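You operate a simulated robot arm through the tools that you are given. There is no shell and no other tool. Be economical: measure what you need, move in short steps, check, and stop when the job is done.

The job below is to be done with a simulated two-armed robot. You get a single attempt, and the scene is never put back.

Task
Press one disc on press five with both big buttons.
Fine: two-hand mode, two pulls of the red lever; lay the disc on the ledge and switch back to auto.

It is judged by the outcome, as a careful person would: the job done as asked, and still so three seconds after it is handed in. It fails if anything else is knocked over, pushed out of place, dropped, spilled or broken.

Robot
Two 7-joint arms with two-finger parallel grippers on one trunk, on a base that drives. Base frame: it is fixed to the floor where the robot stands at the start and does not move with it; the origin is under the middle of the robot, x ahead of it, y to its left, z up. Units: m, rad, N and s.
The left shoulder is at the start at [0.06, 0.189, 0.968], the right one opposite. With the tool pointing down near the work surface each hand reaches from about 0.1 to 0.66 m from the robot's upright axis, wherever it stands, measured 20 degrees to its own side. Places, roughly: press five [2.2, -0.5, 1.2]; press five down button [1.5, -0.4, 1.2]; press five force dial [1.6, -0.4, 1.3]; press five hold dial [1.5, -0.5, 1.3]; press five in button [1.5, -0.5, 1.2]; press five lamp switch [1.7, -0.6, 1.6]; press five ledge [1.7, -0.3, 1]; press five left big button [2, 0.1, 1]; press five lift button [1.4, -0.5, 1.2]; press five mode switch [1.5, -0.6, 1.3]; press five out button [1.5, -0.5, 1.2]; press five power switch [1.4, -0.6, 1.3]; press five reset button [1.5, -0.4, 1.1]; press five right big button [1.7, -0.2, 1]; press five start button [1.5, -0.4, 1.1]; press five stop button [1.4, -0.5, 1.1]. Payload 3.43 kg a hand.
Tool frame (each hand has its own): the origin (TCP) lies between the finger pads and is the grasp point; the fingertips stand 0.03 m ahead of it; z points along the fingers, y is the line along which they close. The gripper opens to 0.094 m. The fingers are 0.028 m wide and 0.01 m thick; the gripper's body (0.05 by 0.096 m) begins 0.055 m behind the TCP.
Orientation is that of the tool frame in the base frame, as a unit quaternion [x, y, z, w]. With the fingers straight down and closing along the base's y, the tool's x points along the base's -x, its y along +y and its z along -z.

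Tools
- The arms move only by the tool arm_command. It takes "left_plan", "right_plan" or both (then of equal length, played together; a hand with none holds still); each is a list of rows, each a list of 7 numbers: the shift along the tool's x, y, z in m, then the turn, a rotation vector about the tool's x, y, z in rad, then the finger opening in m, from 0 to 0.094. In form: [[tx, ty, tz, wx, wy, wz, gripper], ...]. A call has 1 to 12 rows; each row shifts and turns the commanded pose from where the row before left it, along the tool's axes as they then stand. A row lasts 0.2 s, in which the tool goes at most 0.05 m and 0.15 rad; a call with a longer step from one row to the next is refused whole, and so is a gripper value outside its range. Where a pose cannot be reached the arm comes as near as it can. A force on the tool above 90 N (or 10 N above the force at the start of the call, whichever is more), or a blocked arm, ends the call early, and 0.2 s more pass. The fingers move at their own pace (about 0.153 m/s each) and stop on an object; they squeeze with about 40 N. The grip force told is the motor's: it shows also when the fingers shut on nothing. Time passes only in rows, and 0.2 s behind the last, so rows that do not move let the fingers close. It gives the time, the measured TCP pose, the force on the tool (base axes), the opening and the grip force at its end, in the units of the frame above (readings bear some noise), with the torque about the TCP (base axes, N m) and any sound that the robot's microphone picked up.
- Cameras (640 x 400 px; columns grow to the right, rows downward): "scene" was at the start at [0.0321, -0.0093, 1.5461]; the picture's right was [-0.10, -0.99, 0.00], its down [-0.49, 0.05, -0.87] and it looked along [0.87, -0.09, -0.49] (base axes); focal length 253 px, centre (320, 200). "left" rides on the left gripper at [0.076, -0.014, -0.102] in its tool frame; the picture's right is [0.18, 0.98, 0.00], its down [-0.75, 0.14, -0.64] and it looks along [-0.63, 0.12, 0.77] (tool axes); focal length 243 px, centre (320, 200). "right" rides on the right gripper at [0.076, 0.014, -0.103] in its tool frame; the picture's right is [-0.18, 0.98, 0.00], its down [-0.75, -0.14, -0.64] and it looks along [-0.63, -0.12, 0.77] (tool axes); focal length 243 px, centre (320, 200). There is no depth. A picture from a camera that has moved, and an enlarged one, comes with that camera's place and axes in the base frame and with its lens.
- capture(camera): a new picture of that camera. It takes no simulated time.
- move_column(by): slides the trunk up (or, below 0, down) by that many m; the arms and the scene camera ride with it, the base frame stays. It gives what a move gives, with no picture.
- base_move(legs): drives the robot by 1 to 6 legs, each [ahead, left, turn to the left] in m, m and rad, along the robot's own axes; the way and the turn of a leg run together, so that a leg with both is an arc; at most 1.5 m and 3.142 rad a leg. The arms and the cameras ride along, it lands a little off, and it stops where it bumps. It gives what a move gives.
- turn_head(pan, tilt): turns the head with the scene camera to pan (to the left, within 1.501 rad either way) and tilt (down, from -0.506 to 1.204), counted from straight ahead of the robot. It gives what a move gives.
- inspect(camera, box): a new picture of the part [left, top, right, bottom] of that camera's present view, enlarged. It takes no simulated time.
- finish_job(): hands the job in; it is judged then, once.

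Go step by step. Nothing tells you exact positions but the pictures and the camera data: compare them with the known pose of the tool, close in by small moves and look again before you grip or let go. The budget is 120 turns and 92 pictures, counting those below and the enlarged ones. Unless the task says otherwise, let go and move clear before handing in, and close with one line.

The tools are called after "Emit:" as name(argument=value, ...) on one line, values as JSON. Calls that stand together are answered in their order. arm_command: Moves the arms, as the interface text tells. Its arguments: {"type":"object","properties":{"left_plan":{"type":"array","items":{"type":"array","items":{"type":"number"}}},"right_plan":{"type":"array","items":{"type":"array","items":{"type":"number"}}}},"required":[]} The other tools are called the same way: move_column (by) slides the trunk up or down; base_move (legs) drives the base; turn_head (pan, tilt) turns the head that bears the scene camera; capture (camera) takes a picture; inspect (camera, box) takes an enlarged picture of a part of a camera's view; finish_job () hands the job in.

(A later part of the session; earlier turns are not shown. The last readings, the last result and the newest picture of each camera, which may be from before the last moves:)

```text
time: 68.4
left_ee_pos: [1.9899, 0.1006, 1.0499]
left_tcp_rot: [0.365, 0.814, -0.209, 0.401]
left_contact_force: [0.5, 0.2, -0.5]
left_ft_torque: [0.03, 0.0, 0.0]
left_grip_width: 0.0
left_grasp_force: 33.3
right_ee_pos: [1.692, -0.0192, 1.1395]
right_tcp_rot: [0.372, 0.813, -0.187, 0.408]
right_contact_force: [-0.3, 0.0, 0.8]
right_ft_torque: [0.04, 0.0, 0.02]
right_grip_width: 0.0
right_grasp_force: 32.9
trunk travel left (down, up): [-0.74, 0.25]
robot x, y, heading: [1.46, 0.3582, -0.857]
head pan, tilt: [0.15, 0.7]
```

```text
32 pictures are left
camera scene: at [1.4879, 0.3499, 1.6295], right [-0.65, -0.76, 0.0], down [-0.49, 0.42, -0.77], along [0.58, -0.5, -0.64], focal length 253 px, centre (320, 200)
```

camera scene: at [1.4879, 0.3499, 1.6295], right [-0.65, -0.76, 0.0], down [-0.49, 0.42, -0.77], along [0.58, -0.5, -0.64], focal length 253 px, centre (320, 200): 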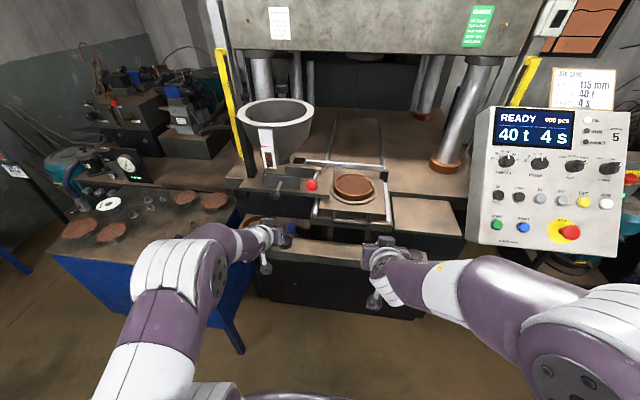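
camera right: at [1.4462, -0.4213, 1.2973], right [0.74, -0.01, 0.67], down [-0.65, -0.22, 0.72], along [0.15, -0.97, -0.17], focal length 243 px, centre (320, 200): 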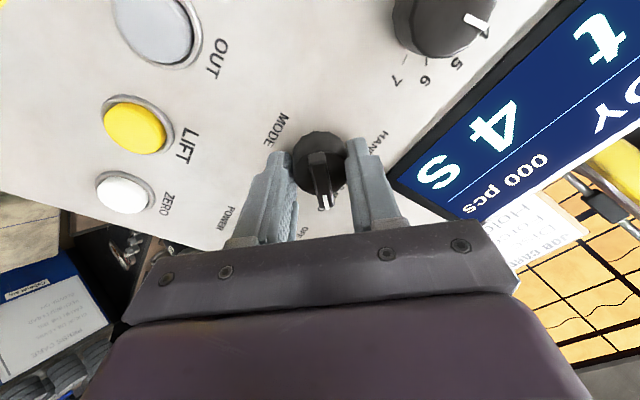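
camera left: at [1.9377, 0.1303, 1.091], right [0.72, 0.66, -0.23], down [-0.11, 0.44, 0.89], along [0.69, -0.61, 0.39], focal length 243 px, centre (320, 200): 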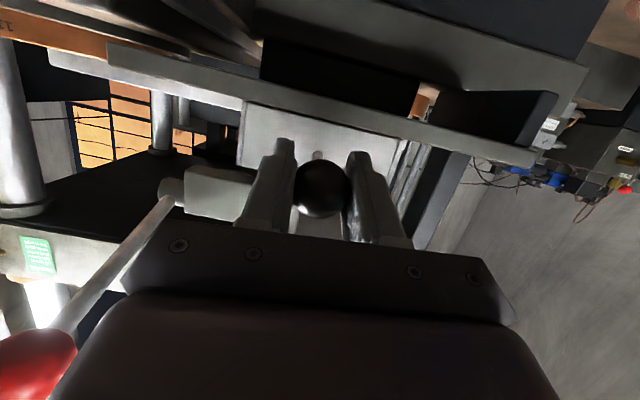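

Emit:
arm_command(right_plan=[[0, -0.046, 0, 0, 0, 0, 0], [0, -0.046, 0, 0, 0, 0, 0], [0, -0.046, 0, 0, 0, 0, 0], [0.005, 0, 0.039, 0, 0, 0, 0], [0.005, 0, 0.039, 0, 0, 0, 0], [0.005, 0, 0.039, 0, 0, 0, 0], [0.005, 0, 0.036, 0, 0, 0, 0]], left_plan=[[0, -0.008, 0, 0, 0, 0, 0], [0, -0.009, 0, 0, 0, 0, 0], [0, 0, 0, 0, 0, 0, 0], [0, 0, 0, 0, 0, 0, 0], [0, 0, 0, 0, 0, 0, 0], [0, 0, 0, 0, 0, 0, 0], [0, 0, 0, 0, 0, 0, 0]])

Emit:
capture(camera="left")

Emit:
capture(camera="right")

```text
time: 70.0
left_ee_pos: [1.9779, 0.0871, 1.0503]
left_tcp_rot: [0.366, 0.814, -0.21, 0.399]
left_contact_force: [-0.1, -0.2, -0.2]
left_ft_torque: [0.0, -0.01, 0.01]
left_grip_width: 0.0
left_grasp_force: 32.9
right_ee_pos: [1.693, -0.1628, 1.0324]
right_tcp_rot: [0.373, 0.813, -0.187, 0.407]
right_contact_force: [-0.1, -0.2, 0.2]
right_ft_torque: [0.03, 0.0, 0.0]
right_grip_width: 0.0001
right_grasp_force: 32.8
right hand out of reach, approached as far as the arm can: row 3
trunk travel left (down, up): [-0.74, 0.25]
robot x, y, heading: [1.465, 0.3589, -0.86]
head pan, tilt: [0.15, 0.7]
```

```text
31 pictures are left
camera left: at [1.8829, 0.1765, 1.0512], right [0.68, 0.71, -0.2], down [0.1, 0.18, 0.98], along [0.73, -0.68, 0.05], focal length 243 px, centre (320, 200)
```

left: 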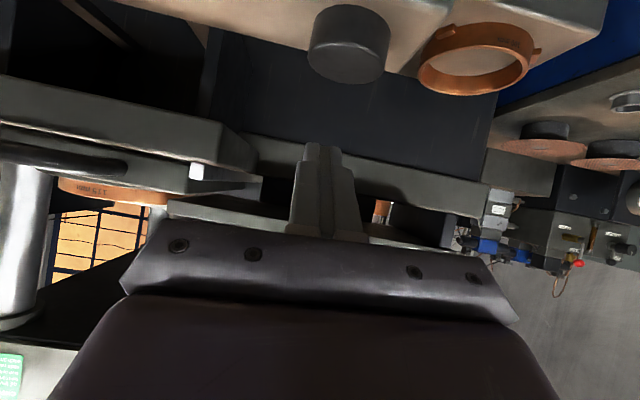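

```text
30 pictures are left
camera right: at [1.6223, -0.056, 1.0321], right [0.82, 0.56, 0.15], down [-0.15, -0.04, 0.99], along [0.56, -0.83, 0.05], focal length 243 px, centre (320, 200)
```

right: 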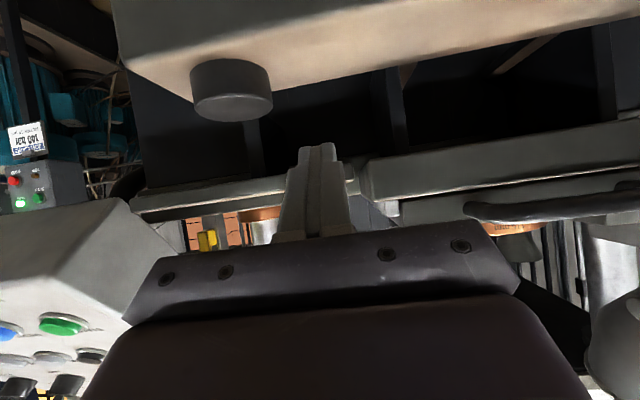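

Both hands sit behind and above their buttons (tops about z 0.967). I centre the right hand and lower both to about 2 cm above.

Emit:
arm_command(right_plan=[[0, -0.023, 0, 0, 0, 0, 0], [0, -0.022, 0, 0, 0, 0, 0], [0.011, 0, 0.008, 0, 0, 0, 0], [0.0105, 0, 0.008, 0, 0, 0, 0]], left_plan=[[0.009, 0, 0.007, 0, 0, 0, 0], [0.009, 0, 0.007, 0, 0, 0, 0], [0.009, 0, 0.007, 0, 0, 0, 0], [0.009, 0, 0.006, 0, 0, 0, 0]])

Emit:
capture(camera="right")

Emit:
capture(camera="left")

```text
time: 71.0
left_ee_pos: [1.9765, 0.0878, 1.0036]
left_tcp_rot: [0.366, 0.814, -0.209, 0.4]
left_contact_force: [0.4, -0.3, -0.1]
left_ft_torque: [0.02, 0.0, -0.01]
left_grip_width: 0.0
left_grasp_force: 33.1
right_ee_pos: [1.6982, -0.1699, 1.0015]
right_tcp_rot: [0.373, 0.813, -0.19, 0.406]
right_contact_force: [0.5, 0.4, 0.5]
right_ft_torque: [0.01, 0.01, -0.02]
right_grip_width: 0.0002
right_grasp_force: 32.9
right hand out of reach, approached as far as the arm can: row 1, 2, 4
trunk travel left (down, up): [-0.74, 0.25]
robot x, y, heading: [1.4642, 0.3634, -0.857]
head pan, tilt: [0.15, 0.7]
```

```text
29 pictures are left
camera right: at [1.6259, -0.0629, 1.0023], right [0.82, 0.55, 0.14], down [-0.14, -0.04, 0.99], along [0.55, -0.83, 0.05], focal length 243 px, centre (320, 200)
```

right: 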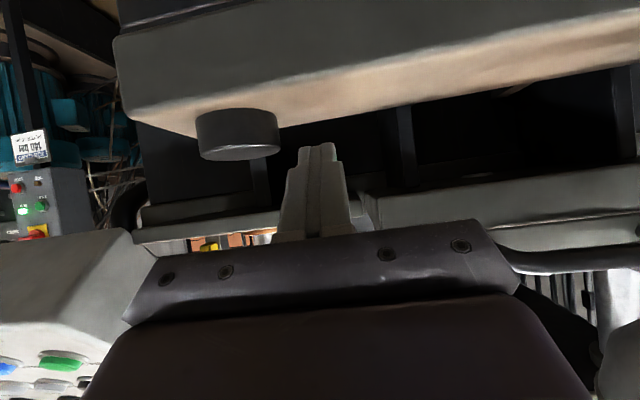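

```text
28 pictures are left
camera left: at [1.8818, 0.1763, 1.0054], right [0.68, 0.71, -0.2], down [0.1, 0.18, 0.98], along [0.73, -0.68, 0.05], focal length 243 px, centre (320, 200)
```

left: 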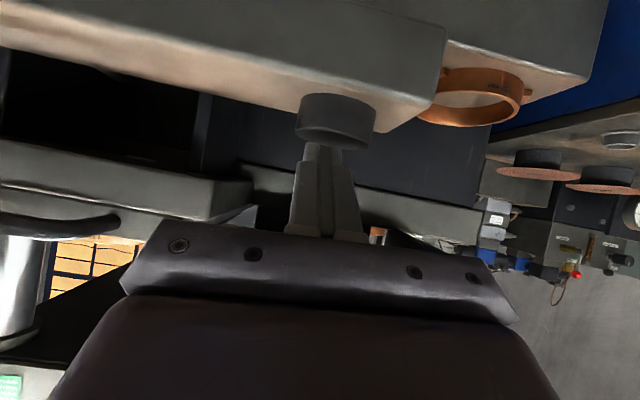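

The left finger is above its button. The right arm is at a joint limit sideways, so I stand that hand upright, then shift it over its button.

Emit:
arm_command(right_plan=[[-0.032, 0, -0.024, 0, 0, 0, 0], [0, 0, 0, 0, 0.133, 0, 0], [0, 0, 0, 0, 0.133, 0, 0], [0, 0, 0, 0, 0.133, 0, 0], [0, 0, 0, 0, 0.133, 0, 0], [0, 0, 0, 0, 0.133, 0, 0], [0, 0, 0, 0, 0.133, 0, 0], [0, 0, 0, 0, 0.13, 0, 0]])

Emit:
capture(camera="right")

```text
time: 72.8
left_ee_pos: [1.9758, 0.0884, 1.0059]
left_tcp_rot: [0.366, 0.814, -0.21, 0.4]
left_contact_force: [-0.4, 0.3, -0.3]
left_ft_torque: [-0.01, 0.0, -0.02]
left_grip_width: 0.0
left_grasp_force: 33.0
right_ee_pos: [1.6943, -0.1759, 1.0459]
right_tcp_rot: [0.423, 0.894, -0.083, 0.122]
right_contact_force: [-0.7, -0.5, 0.4]
right_ft_torque: [-0.03, -0.01, -0.02]
right_grip_width: 0.0
right_grasp_force: 33.2
right hand out of reach, approached as far as the arm can: row 4, 5, 6
trunk travel left (down, up): [-0.74, 0.25]
robot x, y, heading: [1.4597, 0.36, -0.861]
head pan, tilt: [0.15, 0.7]
```

```text
27 pictures are left
camera right: at [1.6454, -0.0857, 1.1204], right [0.88, 0.48, 0.01], down [0.26, -0.48, 0.84], along [0.41, -0.73, -0.55], focal length 243 px, centre (320, 200)
```

right: 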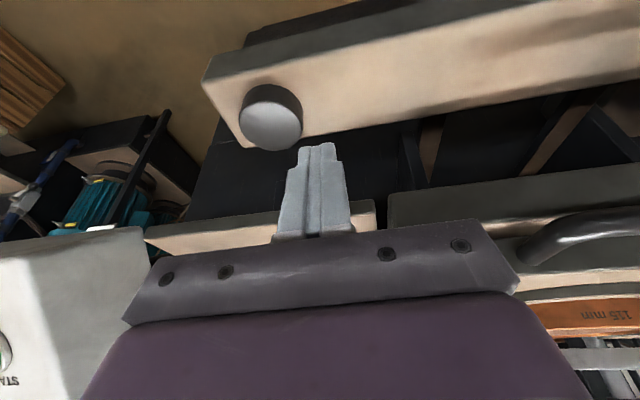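

Emit:
arm_command(right_plan=[[-0.004, -0.02, 0, 0, 0, 0, 0], [-0.004, -0.018, 0, 0, 0, 0, 0]])

Emit:
capture(camera="right")

```text
time: 73.4
left_ee_pos: [1.9742, 0.0883, 1.0052]
left_tcp_rot: [0.366, 0.814, -0.21, 0.4]
left_contact_force: [-1.3, -0.4, 0.3]
left_ft_torque: [0.02, 0.01, 0.0]
left_grip_width: 0.0001
left_grasp_force: 32.5
right_ee_pos: [1.6689, -0.2075, 1.0491]
right_tcp_rot: [0.423, 0.894, -0.083, 0.123]
right_contact_force: [0.1, -0.9, -0.3]
right_ft_torque: [0.0, -0.01, 0.0]
right_grip_width: 0.0
right_grasp_force: 33.0
trunk travel left (down, up): [-0.74, 0.25]
robot x, y, heading: [1.4583, 0.3551, -0.859]
head pan, tilt: [0.15, 0.7]
```

```text
26 pictures are left
camera right: at [1.6197, -0.1154, 1.1232], right [0.88, 0.48, 0.01], down [0.26, -0.48, 0.84], along [0.41, -0.73, -0.55], focal length 243 px, centre (320, 200)
```

right: 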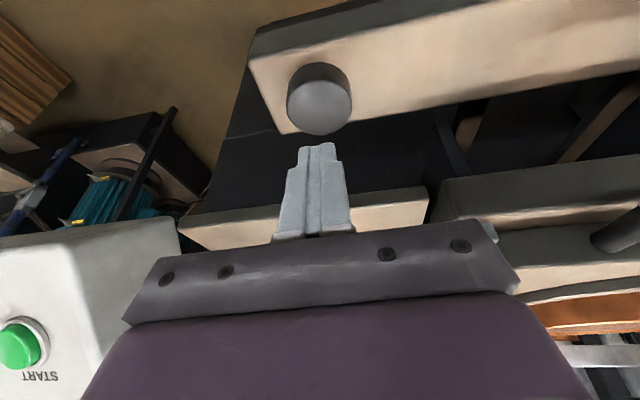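

Both fingertips are centred over the buttons. I bring both down together, press, and hold.

Emit:
arm_command(right_plan=[[0.0065, 0, 0.0215, 0, 0, 0, 0], [0.0065, 0, 0.0215, 0, 0, 0, 0], [0.0023, 0, 0.0077, 0, 0, 0, 0], [0.0023, 0, 0.0077, 0, 0, 0, 0], [0.0015, 0, 0.005, 0, 0, 0, 0], [0, 0, 0, 0, 0, 0, 0], [0, 0, 0, 0, 0, 0, 0]], left_plan=[[0.0048, 0, 0.0036, 0, 0, 0, 0], [0.0048, 0, 0.0036, 0, 0, 0, 0], [0.0064, 0, 0.0048, 0, 0, 0, 0], [0.0064, 0, 0.0048, 0, 0, 0, 0], [0.004, 0, 0.003, 0, 0, 0, 0], [0, 0, 0, 0, 0, 0, 0], [0, 0, 0, 0, 0, 0, 0]])

Emit:
capture(camera="scene")

```text
time: 75.0
left_ee_pos: [1.9748, 0.0864, 0.9883]
left_tcp_rot: [0.363, 0.805, -0.218, 0.416]
left_contact_force: [0.8, 0.3, 63.3]
left_ft_torque: [-0.8, -0.65, 0.15]
left_grip_width: 0.0001
left_grasp_force: 33.2
right_ee_pos: [1.6675, -0.2065, 0.994]
right_tcp_rot: [0.422, 0.892, -0.089, 0.135]
right_contact_force: [14.8, -8.6, 55.4]
right_ft_torque: [-0.07, -0.37, 0.0]
right_grip_width: 0.0
right_grasp_force: 33.1
trunk travel left (down, up): [-0.74, 0.25]
robot x, y, heading: [1.4601, 0.3596, -0.857]
head pan, tilt: [0.15, 0.7]
heard: click, click
```

```text
25 pictures are left
camera scene: at [1.4799, 0.3603, 1.6301], right [-0.65, -0.76, 0.0], down [-0.49, 0.41, -0.77], along [0.58, -0.5, -0.64], focal length 253 px, centre (320, 200)
```

scene: 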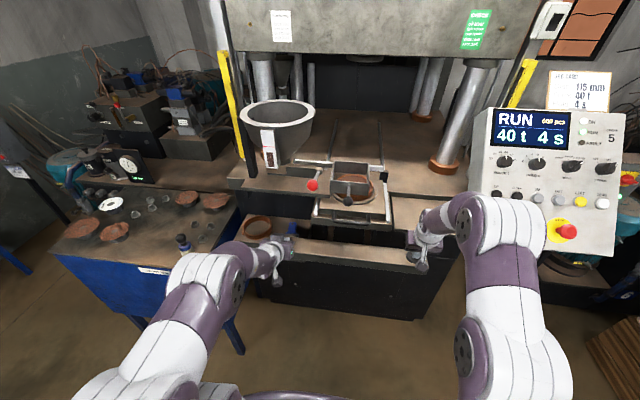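

Two clicks and the display shows RUN; the press cycles on its own. I keep both buttons held.

Emit:
arm_command(right_plan=[[0, 0, 0, 0, 0, 0, 0], [0, 0, 0, 0, 0, 0, 0], [0, 0, 0, 0, 0, 0, 0], [0, 0, 0, 0, 0, 0, 0], [0, 0, 0, 0, 0, 0, 0], [0, 0, 0, 0, 0, 0, 0], [0, 0, 0, 0, 0, 0, 0], [0, 0, 0, 0, 0, 0, 0], [0, 0, 0, 0, 0, 0, 0], [0, 0, 0, 0, 0, 0, 0]])

Emit:
capture(camera="scene")

```text
time: 77.2
left_ee_pos: [1.9742, 0.0875, 0.9883]
left_tcp_rot: [0.363, 0.805, -0.218, 0.416]
left_contact_force: [-0.6, -1.6, 62.7]
left_ft_torque: [-0.88, -0.62, -0.02]
left_grip_width: 0.0001
left_grasp_force: 33.3
right_ee_pos: [1.6664, -0.208, 0.9935]
right_tcp_rot: [0.422, 0.892, -0.09, 0.136]
right_contact_force: [16.0, -4.7, 55.7]
right_ft_torque: [-0.02, -0.36, -0.02]
right_grip_width: 0.0001
right_grasp_force: 32.7
trunk travel left (down, up): [-0.74, 0.25]
robot x, y, heading: [1.4627, 0.3619, -0.859]
head pan, tilt: [0.15, 0.7]
```

```text
24 pictures are left
camera scene: at [1.4799, 0.3607, 1.6298], right [-0.65, -0.76, 0.0], down [-0.49, 0.41, -0.77], along [0.58, -0.5, -0.64], focal length 253 px, centre (320, 200)
```

scene: 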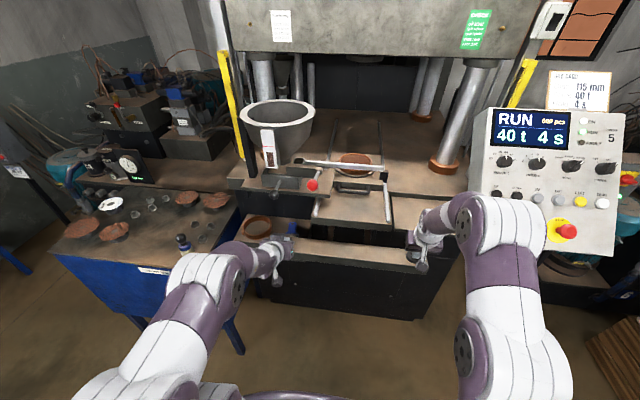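

The tray is going in. I keep holding and check at intervals.

Emit:
arm_command(right_plan=[[0, 0, 0, 0, 0, 0, 0], [0, 0, 0, 0, 0, 0, 0], [0, 0, 0, 0, 0, 0, 0], [0, 0, 0, 0, 0, 0, 0], [0, 0, 0, 0, 0, 0, 0], [0, 0, 0, 0, 0, 0, 0], [0, 0, 0, 0, 0, 0, 0], [0, 0, 0, 0, 0, 0, 0], [0, 0, 0, 0, 0, 0, 0], [0, 0, 0, 0, 0, 0, 0], [0, 0, 0, 0, 0, 0, 0], [0, 0, 0, 0, 0, 0, 0]])

Emit:
arm_command(right_plan=[[0, 0, 0, 0, 0, 0, 0], [0, 0, 0, 0, 0, 0, 0], [0, 0, 0, 0, 0, 0, 0], [0, 0, 0, 0, 0, 0, 0], [0, 0, 0, 0, 0, 0, 0], [0, 0, 0, 0, 0, 0, 0], [0, 0, 0, 0, 0, 0, 0], [0, 0, 0, 0, 0, 0, 0], [0, 0, 0, 0, 0, 0, 0], [0, 0, 0, 0, 0, 0, 0], [0, 0, 0, 0, 0, 0, 0], [0, 0, 0, 0, 0, 0, 0]])

Emit:
capture(camera="scene")

```text
time: 79.8
left_ee_pos: [1.975, 0.0869, 0.9889]
left_tcp_rot: [0.363, 0.804, -0.218, 0.416]
left_contact_force: [2.7, 0.3, 62.0]
left_ft_torque: [-0.83, -0.68, 0.04]
left_grip_width: 0.0003
left_grasp_force: 33.7
right_ee_pos: [1.6664, -0.2076, 0.994]
right_tcp_rot: [0.423, 0.892, -0.09, 0.134]
right_contact_force: [10.4, -8.0, 56.0]
right_ft_torque: [-0.05, -0.26, 0.01]
right_grip_width: 0.0
right_grasp_force: 33.0
trunk travel left (down, up): [-0.74, 0.25]
robot x, y, heading: [1.4604, 0.3597, -0.854]
head pan, tilt: [0.15, 0.7]
```

```text
time: 82.4
left_ee_pos: [1.9743, 0.0868, 0.9897]
left_tcp_rot: [0.364, 0.805, -0.218, 0.415]
left_contact_force: [5.3, 0.4, 61.4]
left_ft_torque: [-0.78, -0.78, 0.09]
left_grip_width: 0.0
left_grasp_force: 33.0
right_ee_pos: [1.6665, -0.2062, 0.9937]
right_tcp_rot: [0.422, 0.892, -0.089, 0.135]
right_contact_force: [8.4, -7.6, 57.1]
right_ft_torque: [-0.09, -0.11, -0.02]
right_grip_width: 0.0001
right_grasp_force: 32.8
trunk travel left (down, up): [-0.74, 0.25]
robot x, y, heading: [1.4589, 0.3605, -0.857]
head pan, tilt: [0.15, 0.7]
```

```text
23 pictures are left
camera scene: at [1.4795, 0.3608, 1.6298], right [-0.65, -0.76, 0.0], down [-0.48, 0.41, -0.77], along [0.58, -0.5, -0.64], focal length 253 px, centre (320, 200)
```

scene: 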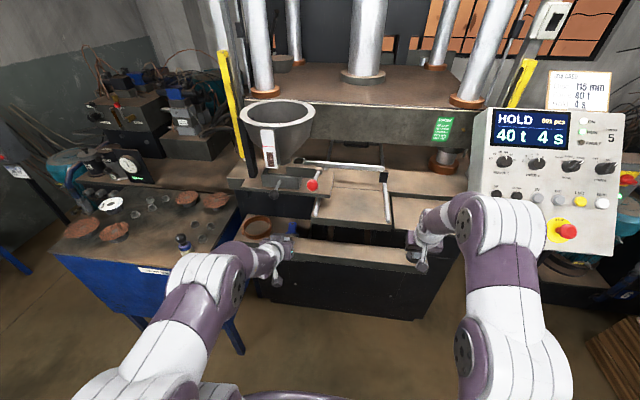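

The press is down and in HOLD. I keep both buttons held until it rises and the tray is back out.

Emit:
arm_command(right_plan=[[0, 0, 0, 0, 0, 0, 0], [0, 0, 0, 0, 0, 0, 0], [0, 0, 0, 0, 0, 0, 0], [0, 0, 0, 0, 0, 0, 0], [0, 0, 0, 0, 0, 0, 0], [0, 0, 0, 0, 0, 0, 0], [0, 0, 0, 0, 0, 0, 0], [0, 0, 0, 0, 0, 0, 0], [0, 0, 0, 0, 0, 0, 0], [0, 0, 0, 0, 0, 0, 0], [0, 0, 0, 0, 0, 0, 0], [0, 0, 0, 0, 0, 0, 0]])

Emit:
arm_command(right_plan=[[0, 0, 0, 0, 0, 0, 0], [0, 0, 0, 0, 0, 0, 0], [0, 0, 0, 0, 0, 0, 0], [0, 0, 0, 0, 0, 0, 0], [0, 0, 0, 0, 0, 0, 0], [0, 0, 0, 0, 0, 0, 0], [0, 0, 0, 0, 0, 0, 0], [0, 0, 0, 0, 0, 0, 0], [0, 0, 0, 0, 0, 0, 0], [0, 0, 0, 0, 0, 0, 0], [0, 0, 0, 0, 0, 0, 0], [0, 0, 0, 0, 0, 0, 0]])

Emit:
arm_command(right_plan=[[0, 0, 0, 0, 0, 0, 0], [0, 0, 0, 0, 0, 0, 0], [0, 0, 0, 0, 0, 0, 0], [0, 0, 0, 0, 0, 0, 0], [0, 0, 0, 0, 0, 0, 0], [0, 0, 0, 0, 0, 0, 0], [0, 0, 0, 0, 0, 0, 0], [0, 0, 0, 0, 0, 0, 0], [0, 0, 0, 0, 0, 0, 0], [0, 0, 0, 0, 0, 0, 0], [0, 0, 0, 0, 0, 0, 0], [0, 0, 0, 0, 0, 0, 0]])

Emit:
capture(camera="scene")

```text
time: 85.0
left_ee_pos: [1.9735, 0.0869, 0.9908]
left_tcp_rot: [0.363, 0.805, -0.218, 0.416]
left_contact_force: [4.3, -0.1, 61.1]
left_ft_torque: [-0.84, -0.73, 0.07]
left_grip_width: 0.0
left_grasp_force: 33.3
right_ee_pos: [1.6654, -0.2066, 0.9938]
right_tcp_rot: [0.422, 0.892, -0.09, 0.135]
right_contact_force: [8.4, -6.4, 57.4]
right_ft_torque: [-0.08, -0.12, 0.02]
right_grip_width: 0.0
right_grasp_force: 33.9
trunk travel left (down, up): [-0.74, 0.25]
robot x, y, heading: [1.4635, 0.3583, -0.859]
head pan, tilt: [0.15, 0.7]
```

```text
time: 87.6
left_ee_pos: [1.9736, 0.0881, 0.9903]
left_tcp_rot: [0.365, 0.804, -0.22, 0.416]
left_contact_force: [3.3, -2.1, 60.3]
left_ft_torque: [-0.87, -0.73, 0.04]
left_grip_width: 0.0004
left_grasp_force: 33.1
right_ee_pos: [1.6653, -0.2053, 0.9942]
right_tcp_rot: [0.423, 0.892, -0.089, 0.134]
right_contact_force: [7.8, -4.5, 57.3]
right_ft_torque: [-0.01, -0.09, 0.01]
right_grip_width: 0.0001
right_grasp_force: 33.4
trunk travel left (down, up): [-0.74, 0.25]
robot x, y, heading: [1.4639, 0.3621, -0.854]
head pan, tilt: [0.15, 0.7]
```

```text
time: 90.2
left_ee_pos: [1.974, 0.0869, 0.99]
left_tcp_rot: [0.364, 0.805, -0.218, 0.416]
left_contact_force: [3.1, -2.5, 61.1]
left_ft_torque: [-0.87, -0.76, -0.01]
left_grip_width: 0.0001
left_grasp_force: 33.0
right_ee_pos: [1.6659, -0.2061, 0.994]
right_tcp_rot: [0.422, 0.892, -0.089, 0.134]
right_contact_force: [6.6, -4.6, 58.0]
right_ft_torque: [0.01, -0.07, -0.03]
right_grip_width: 0.0
right_grasp_force: 32.6
trunk travel left (down, up): [-0.74, 0.25]
robot x, y, heading: [1.4594, 0.3619, -0.859]
head pan, tilt: [0.15, 0.7]
```

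```text
22 pictures are left
camera scene: at [1.479, 0.3609, 1.6299], right [-0.65, -0.76, 0.0], down [-0.48, 0.41, -0.77], along [0.58, -0.5, -0.64], focal length 253 px, centre (320, 200)
```

scene: 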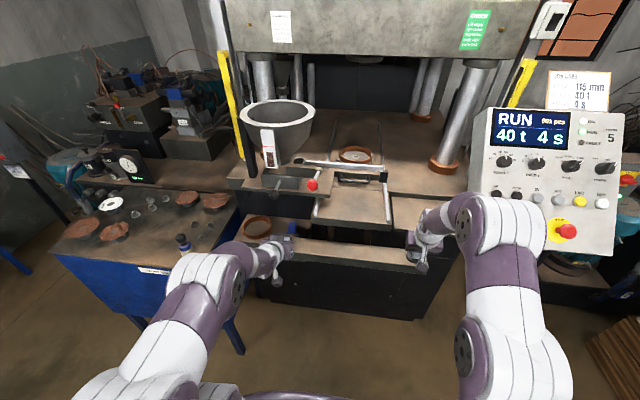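

The ram is up and the tray is coming out. I hold a little longer.

Emit:
arm_command(right_plan=[[0, 0, 0, 0, 0, 0, 0], [0, 0, 0, 0, 0, 0, 0], [0, 0, 0, 0, 0, 0, 0], [0, 0, 0, 0, 0, 0, 0], [0, 0, 0, 0, 0, 0, 0], [0, 0, 0, 0, 0, 0, 0], [0, 0, 0, 0, 0, 0, 0], [0, 0, 0, 0, 0, 0, 0], [0, 0, 0, 0, 0, 0, 0], [0, 0, 0, 0, 0, 0, 0], [0, 0, 0, 0, 0, 0, 0], [0, 0, 0, 0, 0, 0, 0]])

Emit:
capture(camera="scene")

```text
time: 92.8
left_ee_pos: [1.9744, 0.088, 0.9891]
left_tcp_rot: [0.364, 0.804, -0.219, 0.416]
left_contact_force: [3.1, -1.8, 61.5]
left_ft_torque: [-0.86, -0.71, 0.03]
left_grip_width: 0.0
left_grasp_force: 33.2
right_ee_pos: [1.6658, -0.206, 0.9939]
right_tcp_rot: [0.422, 0.892, -0.09, 0.134]
right_contact_force: [6.4, -4.1, 59.0]
right_ft_torque: [0.03, -0.01, 0.02]
right_grip_width: 0.0
right_grasp_force: 33.2
trunk travel left (down, up): [-0.74, 0.25]
robot x, y, heading: [1.4624, 0.3561, -0.865]
head pan, tilt: [0.15, 0.7]
```

```text
21 pictures are left
camera scene: at [1.4788, 0.361, 1.6299], right [-0.65, -0.76, 0.0], down [-0.48, 0.41, -0.77], along [0.58, -0.5, -0.64], focal length 253 px, centre (320, 200)
```

scene: 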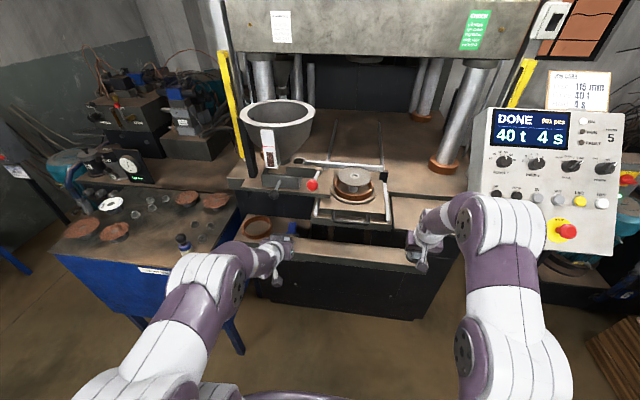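

The display shows DONE and something is lifted in the mould. I release both buttons and look closely.

Emit:
arm_command(right_plan=[[-0.0035, 0, -0.02, 0, 0, 0, 0], [-0.006, 0, -0.03, 0, 0, 0, 0], [-0.006, 0, -0.03, 0, 0, 0, 0]], left_plan=[[-0.016, 0, -0.012, 0, 0, 0, 0], [-0.024, 0, -0.018, 0, 0, 0, 0], [-0.0, 0, -0.03, 0, 0, 0, 0]])

Emit:
inspect(camera="scene", box=[300, 150, 410, 235])

Emit:
inspect(camera="scene", box=[460, 60, 640, 180])

```text
time: 93.6
left_ee_pos: [1.9593, 0.1083, 1.0411]
left_tcp_rot: [0.367, 0.814, -0.21, 0.399]
left_contact_force: [0.5, -0.2, -0.2]
left_ft_torque: [-0.01, 0.0, 0.02]
left_grip_width: 0.0
left_grasp_force: 33.5
right_ee_pos: [1.6619, -0.1973, 1.0628]
right_tcp_rot: [0.423, 0.894, -0.083, 0.123]
right_contact_force: [1.1, -0.5, -0.8]
right_ft_torque: [-0.02, -0.03, 0.01]
right_grip_width: 0.0
right_grasp_force: 32.9
trunk travel left (down, up): [-0.74, 0.25]
robot x, y, heading: [1.4641, 0.357, -0.861]
head pan, tilt: [0.15, 0.7]
```

```text
4.71 times, centred on (355, 192) of scene
camera zoom: at [1.4859, 0.3513, 1.6288], right [-0.65, -0.76, 0.0], down [-0.49, 0.42, -0.77], along [0.58, -0.5, -0.64], focal length 1190 px, centre (155, 235)
```

zoom: 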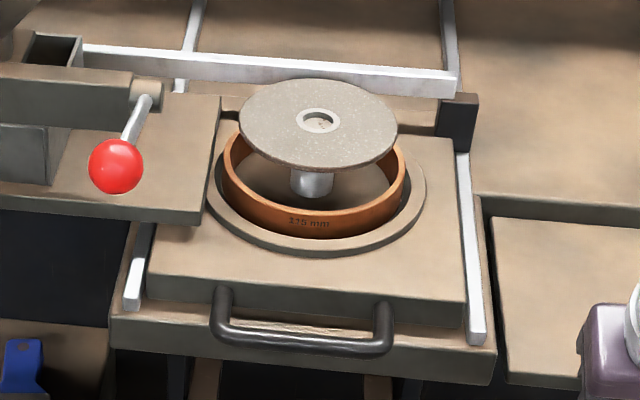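

```text
3.33 times, centred on (550, 120) of scene
camera zoom: at [1.4859, 0.3513, 1.6288], right [-0.65, -0.76, 0.0], down [-0.49, 0.42, -0.77], along [0.58, -0.5, -0.64], focal length 843 px, centre (-447, 467)
```

zoom: 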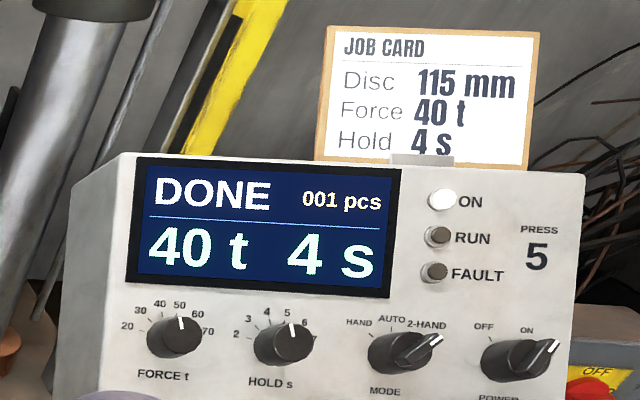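

The disc is finished (001 pcs) and already lifted on the pin, about 4 cm clear of the ring. I'll take it by the rim with the right hand level and the fingers closing vertically, so first I pull that hand back and turn it.

Emit:
arm_command(right_plan=[[0.03, 0.02, -0.03, 0, 0, 0, 0.0], [0.03, 0.02, -0.03, 0, 0, 0, 0.03], [0.03, 0.02, -0.0, 0, -0.127, 0, 0.03], [0, 0, 0, 0, -0.127, 0, 0.03], [0, 0, 0, 0, -0.127, 0, 0.03], [0, 0, 0, 0, -0.127, 0, 0.03], [0, 0, 0, 0, -0.127, 0, 0.03], [0, 0, 0, 0, -0.127, 0, 0.03], [0, 0, 0, 0, -0.127, 0, 0.03], [0, 0, 0, 0, -0.127, 0, 0.03], [0, 0, 0, 0, -0.127, 0, 0.03], [0, 0, 0, 0, -0.127, 0, 0.03]])

Emit:
arm_command(right_plan=[[0, 0, 0, 0, 0, 0.143, 0.03], [0, 0, 0, 0, 0, 0.143, 0.03], [0, 0, 0, 0, 0, 0.143, 0.03], [0, 0, 0, 0, 0, 0.143, 0.03], [0, 0, 0, 0, 0, 0.143, 0.03], [0, 0, 0, 0, 0, 0.143, 0.03], [0, 0, 0, 0, 0, 0.143, 0.03], [0, 0, 0, 0, 0, 0.143, 0.03], [0, 0, 0, 0, 0, 0.143, 0.03], [0, 0, 0, 0, 0, 0.143, 0.03], [0, 0, 0, 0, 0, 0.141, 0.03]])

Emit:
capture(camera="scene")

Emit:
capture(camera="right")

```text
time: 96.2
left_ee_pos: [1.9619, 0.1057, 1.0413]
left_tcp_rot: [0.367, 0.814, -0.21, 0.399]
left_contact_force: [0.3, -0.1, 0.1]
left_ft_torque: [-0.01, 0.01, -0.02]
left_grip_width: 0.0001
left_grasp_force: 32.9
right_ee_pos: [1.6999, -0.1454, 1.1295]
right_tcp_rot: [0.302, 0.673, -0.316, 0.596]
right_contact_force: [0.4, -0.2, 1.0]
right_ft_torque: [0.02, 0.0, -0.01]
right_grip_width: 0.03
right_grasp_force: 0.0
right hand out of reach, approached as far as the arm can: row 6, 11, 12
trunk travel left (down, up): [-0.74, 0.25]
robot x, y, heading: [1.4605, 0.3603, -0.864]
head pan, tilt: [0.15, 0.7]
```

```text
time: 98.6
left_ee_pos: [1.9624, 0.1063, 1.0404]
left_tcp_rot: [0.366, 0.814, -0.21, 0.4]
left_contact_force: [-0.8, 0.1, -0.5]
left_ft_torque: [0.0, 0.01, 0.02]
left_grip_width: 0.0
left_grasp_force: 33.0
right_ee_pos: [1.8576, -0.106, 1.3186]
right_tcp_rot: [0.688, 0.26, 0.198, 0.648]
right_contact_force: [1.1, -0.3, 1.2]
right_ft_torque: [0.02, -0.01, -0.02]
right_grip_width: 0.03
right_grasp_force: 0.0
right hand out of reach, approached as far as the arm can: row 1, 2, 3, 4, 5, 6, 7, 8, 9, 10, 11
trunk travel left (down, up): [-0.74, 0.25]
robot x, y, heading: [1.4608, 0.3607, -0.858]
head pan, tilt: [0.15, 0.7]
```

```text
18 pictures are left
camera scene: at [1.4893, 0.3487, 1.6294], right [-0.65, -0.76, 0.0], down [-0.49, 0.42, -0.76], along [0.58, -0.5, -0.64], focal length 253 px, centre (320, 200)
```

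scene: 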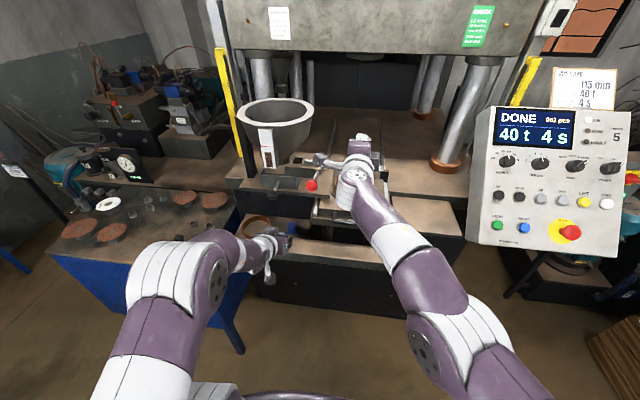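

```text
17 pictures are left
camera right: at [1.8576, 0.0215, 1.3359], right [-0.04, -0.14, 0.99], down [-1.0, 0.05, -0.04], along [-0.04, -0.99, -0.14], focal length 243 px, centre (320, 200)
```

right: 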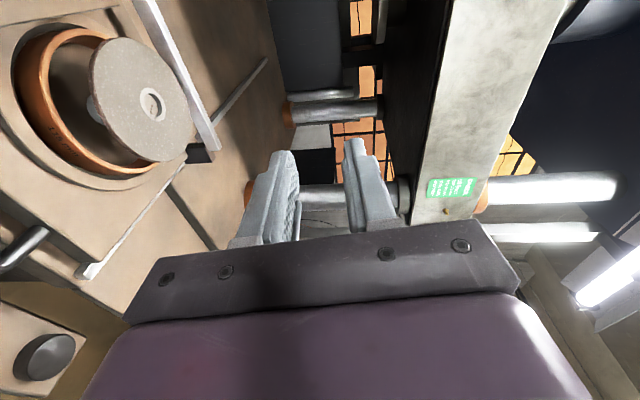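

The level posture is too close to the body to reach exactly, so the arm drifted up and forward (touching nothing). I raise and advance the commanded pose so it becomes reachable.

Emit:
arm_command(right_plan=[[0, 0.035, 0, 0, 0, 0, 0.03], [0, 0.035, 0, 0, 0, 0, 0.03], [0, 0.035, 0, 0, 0, 0, 0.03], [0, 0, 0.03, 0, 0, 0, 0.03], [0, 0, 0.03, 0, 0, 0, 0.03], [0, 0, 0.03, 0, 0, 0, 0.03]])

Emit:
capture(camera="right")

```text
time: 100.0
left_ee_pos: [1.9616, 0.106, 1.0409]
left_tcp_rot: [0.366, 0.814, -0.21, 0.399]
left_contact_force: [0.3, -0.3, 0.1]
left_ft_torque: [0.01, 0.01, -0.01]
left_grip_width: 0.0
left_grasp_force: 33.2
right_ee_pos: [1.924, -0.1802, 1.4146]
right_tcp_rot: [0.687, 0.261, 0.198, 0.649]
right_contact_force: [-0.1, -0.2, -0.6]
right_ft_torque: [0.01, -0.01, 0.06]
right_grip_width: 0.0301
right_grasp_force: 0.0
trunk travel left (down, up): [-0.74, 0.25]
robot x, y, heading: [1.463, 0.3561, -0.857]
head pan, tilt: [0.15, 0.7]
```

```text
16 pictures are left
camera right: at [1.923, -0.0514, 1.4326], right [-0.05, -0.14, 0.99], down [-1.0, 0.04, -0.04], along [-0.04, -0.99, -0.14], focal length 243 px, centre (320, 200)
```

right: 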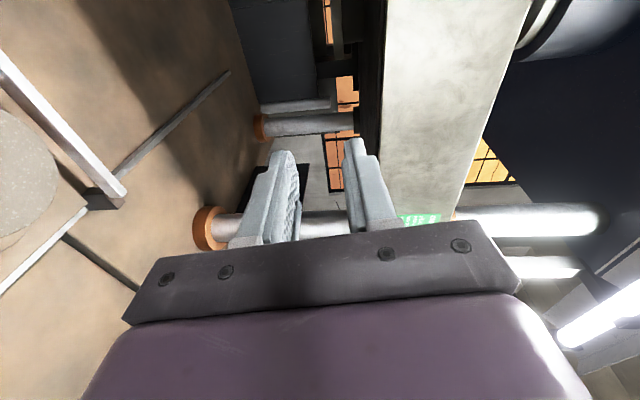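

The commanded pose follows the reachable one, and the hand is now level with the fingers closing vertically. I back the base off 10 cm so the hand sits before the disc, then level it and lower it to disc height.

Emit:
base_move(legs=[[-0.11, 0, 0]])

Emit:
arm_command(right_plan=[[0, -0.045, 0, -0.08, 0, 0.067, 0.03], [0, -0.045, 0, 0, 0, 0, 0.03], [0, -0.045, 0, 0, 0, 0, 0.03], [0, -0.045, 0, 0, 0, 0, 0.03], [0, -0.045, 0, 0, 0, 0, 0.03], [0, -0.03, 0, 0, 0, 0, 0.03]])

Emit:
capture(camera="right")

Emit:
capture(camera="scene")

```text
time: 101.2
left_ee_pos: [1.8913, 0.1894, 1.0427]
left_tcp_rot: [0.366, 0.814, -0.209, 0.4]
left_contact_force: [-0.2, 0.1, 0.4]
left_ft_torque: [0.0, -0.01, -0.02]
left_grip_width: 0.0
left_grasp_force: 32.9
right_ee_pos: [1.8504, -0.0967, 1.4164]
right_tcp_rot: [0.687, 0.26, 0.199, 0.649]
right_contact_force: [0.2, 0.9, -0.3]
right_ft_torque: [0.01, 0.0, 0.01]
right_grip_width: 0.03
right_grasp_force: 0.0
trunk travel left (down, up): [-0.74, 0.25]
robot x, y, heading: [1.3907, 0.4409, -0.857]
head pan, tilt: [0.15, 0.7]
```

```text
time: 102.6
left_ee_pos: [1.8904, 0.1874, 1.0414]
left_tcp_rot: [0.366, 0.814, -0.209, 0.399]
left_contact_force: [0.0, 0.7, 0.7]
left_ft_torque: [0.02, 0.01, 0.03]
left_grip_width: 0.0001
left_grasp_force: 32.7
right_ee_pos: [1.9156, -0.1434, 1.2849]
right_tcp_rot: [0.67, 0.23, 0.23, 0.667]
right_contact_force: [0.3, 0.1, 0.0]
right_ft_torque: [-0.02, 0.02, 0.01]
right_grip_width: 0.0301
right_grasp_force: 0.1
right hand out of reach, approached as far as the arm can: row 2, 3, 4, 5, 6
trunk travel left (down, up): [-0.74, 0.25]
robot x, y, heading: [1.3882, 0.4428, -0.857]
head pan, tilt: [0.15, 0.7]
```

```text
15 pictures are left
camera right: at [1.9125, -0.0151, 1.2987], right [-0.14, -0.12, 0.98], down [-0.99, 0.04, -0.14], along [-0.03, -0.99, -0.12], focal length 243 px, centre (320, 200)
```

right: 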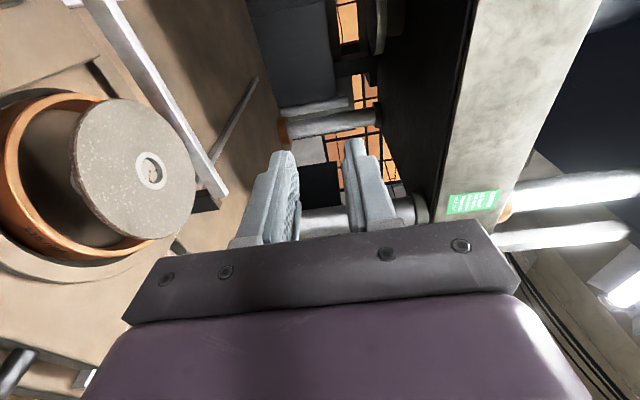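

```text
14 pictures are left
camera scene: at [1.4181, 0.4303, 1.6294], right [-0.65, -0.76, 0.0], down [-0.49, 0.42, -0.76], along [0.58, -0.5, -0.64], focal length 253 px, centre (320, 200)
```

scene: 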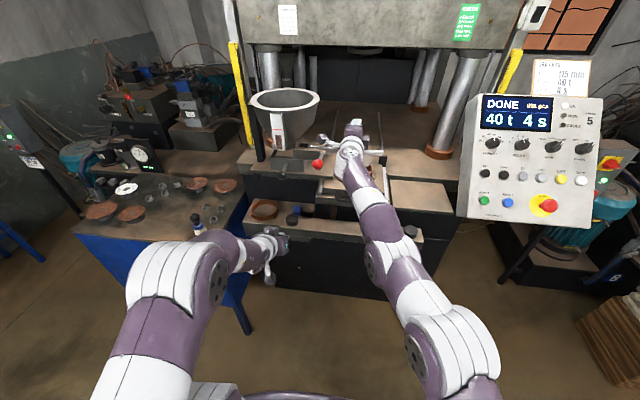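

The arm won't go lower in this posture, but the trunk can carry it down. I first clear the left hand, back off 8 cm so the hand camera misses the red lever, then lower the trunk to disc height.

Emit:
arm_command(left_plan=[[-0.032, 0, -0.024, 0, 0, 0, 0], [-0.032, 0, -0.024, 0, 0, 0, 0], [-0.032, 0, -0.024, 0, 0, 0, 0]])

Emit:
base_move(legs=[[-0.08, -0.009, 0]])

Emit:
move_column(by=-0.153)

Emit:
capture(camera="right")

Emit:
inspect(camera="scene", box=[290, 100, 430, 220])

```text
time: 103.4
left_ee_pos: [1.8933, 0.1956, 1.1631]
left_tcp_rot: [0.366, 0.813, -0.211, 0.401]
left_contact_force: [0.4, 0.1, 0.1]
left_ft_torque: [-0.02, -0.03, -0.01]
left_grip_width: 0.0002
left_grasp_force: 32.3
right_ee_pos: [1.9127, -0.1428, 1.2856]
right_tcp_rot: [0.669, 0.23, 0.229, 0.669]
right_contact_force: [0.5, 0.0, -0.6]
right_ft_torque: [-0.02, 0.0, 0.0]
right_grip_width: 0.03
right_grasp_force: 0.1
trunk travel left (down, up): [-0.74, 0.25]
robot x, y, heading: [1.3951, 0.4377, -0.863]
head pan, tilt: [0.15, 0.7]
```

```text
time: 104.4
left_ee_pos: [1.8335, 0.2478, 1.1621]
left_tcp_rot: [0.367, 0.813, -0.211, 0.4]
left_contact_force: [1.0, 0.6, -0.4]
left_ft_torque: [0.03, 0.03, -0.03]
left_grip_width: 0.0002
left_grasp_force: 32.8
right_ee_pos: [1.8524, -0.0892, 1.2851]
right_tcp_rot: [0.67, 0.229, 0.228, 0.668]
right_contact_force: [-0.2, 1.0, 0.7]
right_ft_torque: [-0.02, 0.02, 0.01]
right_grip_width: 0.0302
right_grasp_force: 0.0
trunk travel left (down, up): [-0.74, 0.25]
robot x, y, heading: [1.3297, 0.4967, -0.859]
head pan, tilt: [0.15, 0.7]
```

```text
time: 106.2
left_ee_pos: [1.8351, 0.2491, 1.008]
left_tcp_rot: [0.367, 0.813, -0.21, 0.4]
left_contact_force: [-0.6, 0.5, 0.5]
left_ft_torque: [0.04, -0.01, -0.02]
left_grip_width: 0.0
left_grasp_force: 32.7
right_ee_pos: [1.8545, -0.0891, 1.1319]
right_tcp_rot: [0.67, 0.23, 0.228, 0.668]
right_contact_force: [-0.2, 0.9, -0.7]
right_ft_torque: [0.02, 0.02, -0.03]
right_grip_width: 0.03
right_grasp_force: 0.1
trunk travel left (down, up): [-0.587, 0.403]
robot x, y, heading: [1.3313, 0.4952, -0.862]
head pan, tilt: [0.15, 0.7]
```

```text
13 pictures are left
camera right: at [1.852, 0.0402, 1.1463], right [-0.14, -0.12, 0.98], down [-0.99, 0.05, -0.14], along [-0.03, -0.99, -0.12], focal length 243 px, centre (320, 200)
```

right: 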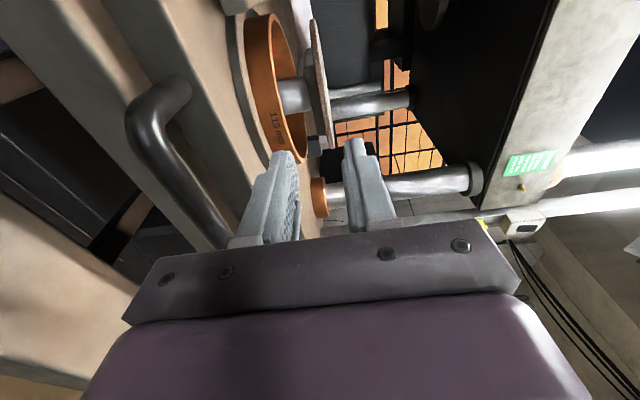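

```text
3.33 times, centred on (360, 160) of scene
camera zoom: at [1.3579, 0.4862, 1.4765], right [-0.65, -0.76, 0.0], down [-0.49, 0.42, -0.76], along [0.58, -0.5, -0.64], focal length 843 px, centre (187, 333)
```

zoom: 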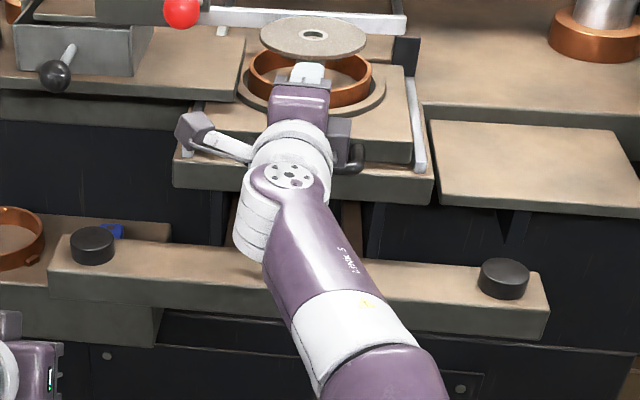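

The disc edge lines up with the finger gap (disc middle about 2 mm high). I raise 3 mm, narrow the gap to 26 mm, and drive straight forward onto the rim.

Emit:
move_column(by=0.003)

Emit:
arm_command(right_plan=[[0, 0, 0, 0, 0, 0, 0.026], [0, 0, 0, 0, 0, 0, 0.026]])

Emit:
base_move(legs=[[0.055, 0, 0]])

Emit:
capture(camera="right")

```text
time: 106.7
left_ee_pos: [1.8337, 0.2478, 1.0122]
left_tcp_rot: [0.367, 0.813, -0.211, 0.4]
left_contact_force: [-0.6, -0.4, -0.2]
left_ft_torque: [0.01, 0.01, -0.01]
left_grip_width: 0.0
left_grasp_force: 33.0
right_ee_pos: [1.8534, -0.0885, 1.1342]
right_tcp_rot: [0.67, 0.229, 0.229, 0.668]
right_contact_force: [-0.3, 0.3, -0.8]
right_ft_torque: [-0.04, 0.04, -0.03]
right_grip_width: 0.03
right_grasp_force: 0.0
trunk travel left (down, up): [-0.59, 0.4]
robot x, y, heading: [1.331, 0.4937, -0.857]
head pan, tilt: [0.15, 0.7]
```

```text
time: 107.3
left_ee_pos: [1.8347, 0.2482, 1.0119]
left_tcp_rot: [0.367, 0.813, -0.21, 0.4]
left_contact_force: [0.0, 0.2, 0.5]
left_ft_torque: [0.01, 0.03, 0.0]
left_grip_width: 0.0
left_grasp_force: 33.0
right_ee_pos: [1.8539, -0.0885, 1.1338]
right_tcp_rot: [0.67, 0.229, 0.228, 0.668]
right_contact_force: [-0.6, 0.9, 0.2]
right_ft_torque: [-0.03, 0.03, 0.0]
right_grip_width: 0.0261
right_grasp_force: 0.0
trunk travel left (down, up): [-0.59, 0.4]
robot x, y, heading: [1.3286, 0.4976, -0.862]
head pan, tilt: [0.15, 0.7]
```

```text
time: 108.3
left_ee_pos: [1.872, 0.2065, 1.0114]
left_tcp_rot: [0.367, 0.813, -0.21, 0.4]
left_contact_force: [0.3, -0.2, -0.9]
left_ft_torque: [0.0, -0.01, -0.03]
left_grip_width: 0.0
left_grasp_force: 32.7
right_ee_pos: [1.8904, -0.1328, 1.1337]
right_tcp_rot: [0.67, 0.229, 0.229, 0.668]
right_contact_force: [0.1, 0.1, 0.0]
right_ft_torque: [-0.04, -0.03, -0.01]
right_grip_width: 0.0261
right_grasp_force: 0.2
trunk travel left (down, up): [-0.59, 0.4]
robot x, y, heading: [1.3651, 0.4523, -0.862]
head pan, tilt: [0.15, 0.7]
```

```text
11 pictures are left
camera right: at [1.8891, -0.0034, 1.1478], right [-0.14, -0.12, 0.98], down [-0.99, 0.05, -0.14], along [-0.03, -0.99, -0.12], focal length 243 px, centre (320, 200)
```

right: 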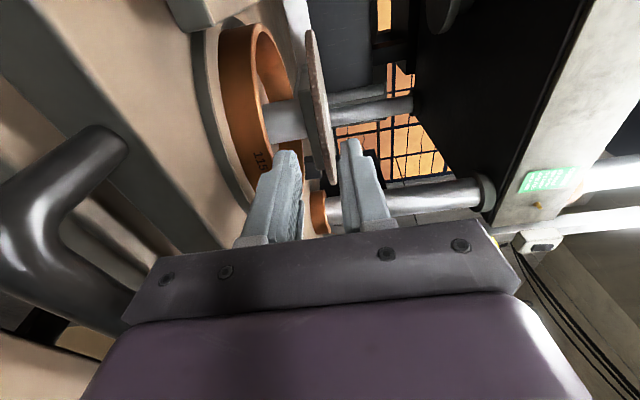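

Emit:
base_move(legs=[[0.034, 0, 0]])

Emit:
arm_command(right_plan=[[0, 0, 0, 0, 0, 0, 0.0], [0, 0, 0, 0, 0, 0, 0.0]])

Emit:
capture(camera="right")

```text
time: 109.1
left_ee_pos: [1.8935, 0.1783, 1.0107]
left_tcp_rot: [0.367, 0.814, -0.21, 0.399]
left_contact_force: [-0.1, -0.2, 0.3]
left_ft_torque: [0.02, -0.02, 0.0]
left_grip_width: 0.0
left_grasp_force: 33.3
right_ee_pos: [1.9118, -0.1568, 1.1323]
right_tcp_rot: [0.671, 0.229, 0.228, 0.667]
right_contact_force: [0.6, -0.1, -0.8]
right_ft_torque: [-0.02, -0.03, -0.01]
right_grip_width: 0.026
right_grasp_force: 0.1
trunk travel left (down, up): [-0.59, 0.4]
robot x, y, heading: [1.3902, 0.4326, -0.862]
head pan, tilt: [0.15, 0.7]
```

```text
time: 109.7
left_ee_pos: [1.8933, 0.1791, 1.0119]
left_tcp_rot: [0.367, 0.813, -0.21, 0.399]
left_contact_force: [-0.7, 0.2, 0.3]
left_ft_torque: [0.01, 0.0, -0.03]
left_grip_width: 0.0
left_grasp_force: 32.7
right_ee_pos: [1.9131, -0.1576, 1.132]
right_tcp_rot: [0.672, 0.229, 0.228, 0.666]
right_contact_force: [6.4, -8.3, -0.9]
right_ft_torque: [0.12, -0.13, 0.42]
right_grip_width: 0.0148
right_grasp_force: 40.0
trunk travel left (down, up): [-0.59, 0.4]
robot x, y, heading: [1.3871, 0.424, -0.854]
head pan, tilt: [0.15, 0.7]
```

```text
10 pictures are left
camera right: at [1.9115, -0.0296, 1.1465], right [-0.14, -0.12, 0.98], down [-0.99, 0.05, -0.14], along [-0.03, -0.99, -0.12], focal length 243 px, centre (320, 200)
```

right: 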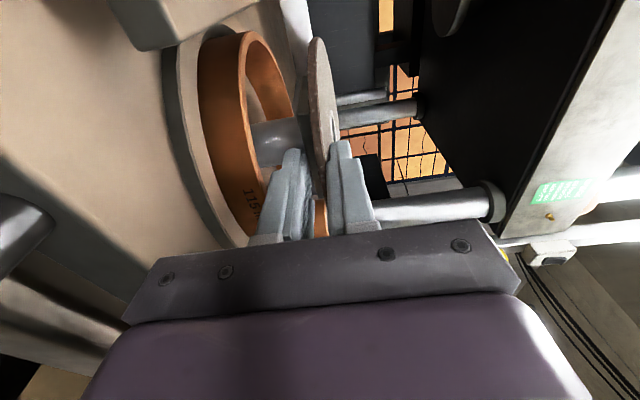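

The rim is gripped (40 N). I lift straight up with the trunk and check.

Emit:
arm_command(right_plan=[[0, 0, 0, 0, 0, 0, 0.0], [0, 0, 0, 0, 0, 0, 0.0]])

Emit:
move_column(by=0.05)

Emit:
inspect(camera="scene", box=[280, 100, 480, 240])

```text
time: 110.3
left_ee_pos: [1.8934, 0.1782, 1.0097]
left_tcp_rot: [0.367, 0.813, -0.211, 0.399]
left_contact_force: [-0.9, 0.0, 0.7]
left_ft_torque: [0.02, 0.01, 0.0]
left_grip_width: 0.0
left_grasp_force: 33.3
right_ee_pos: [1.9133, -0.1588, 1.1317]
right_tcp_rot: [0.671, 0.23, 0.228, 0.667]
right_contact_force: [6.5, -8.6, -3.2]
right_ft_torque: [0.16, -0.08, 0.27]
right_grip_width: 0.0151
right_grasp_force: 39.8
trunk travel left (down, up): [-0.59, 0.4]
robot x, y, heading: [1.3894, 0.429, -0.863]
head pan, tilt: [0.15, 0.7]
```

```text
time: 111.0
left_ee_pos: [1.8938, 0.1781, 1.0446]
left_tcp_rot: [0.367, 0.814, -0.21, 0.399]
left_contact_force: [-0.2, -0.2, 0.3]
left_ft_torque: [-0.01, 0.03, -0.02]
left_grip_width: 0.0001
left_grasp_force: 33.2
right_ee_pos: [1.9149, -0.1591, 1.1345]
right_tcp_rot: [0.687, 0.238, 0.217, 0.652]
right_contact_force: [6.3, -8.2, -9.4]
right_ft_torque: [0.75, -0.63, 0.07]
right_grip_width: 0.0147
right_grasp_force: 39.7
trunk travel left (down, up): [-0.623, 0.367]
robot x, y, heading: [1.3879, 0.43, -0.861]
head pan, tilt: [0.15, 0.7]
stopped: the force on the tool passed its limit at 92 N (the readings are from after the stop); the commanded pose is now the measured one
```

```text
2.86 times, centred on (380, 170) of scene
camera zoom: at [1.4183, 0.4155, 1.5132], right [-0.65, -0.76, 0.0], down [-0.49, 0.42, -0.76], along [0.58, -0.5, -0.65], focal length 722 px, centre (149, 286)
```

zoom: 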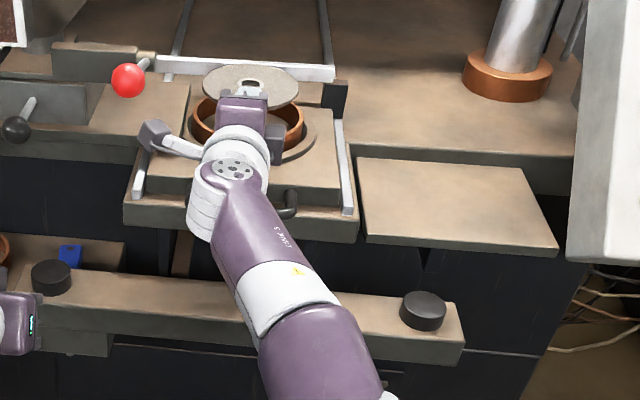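

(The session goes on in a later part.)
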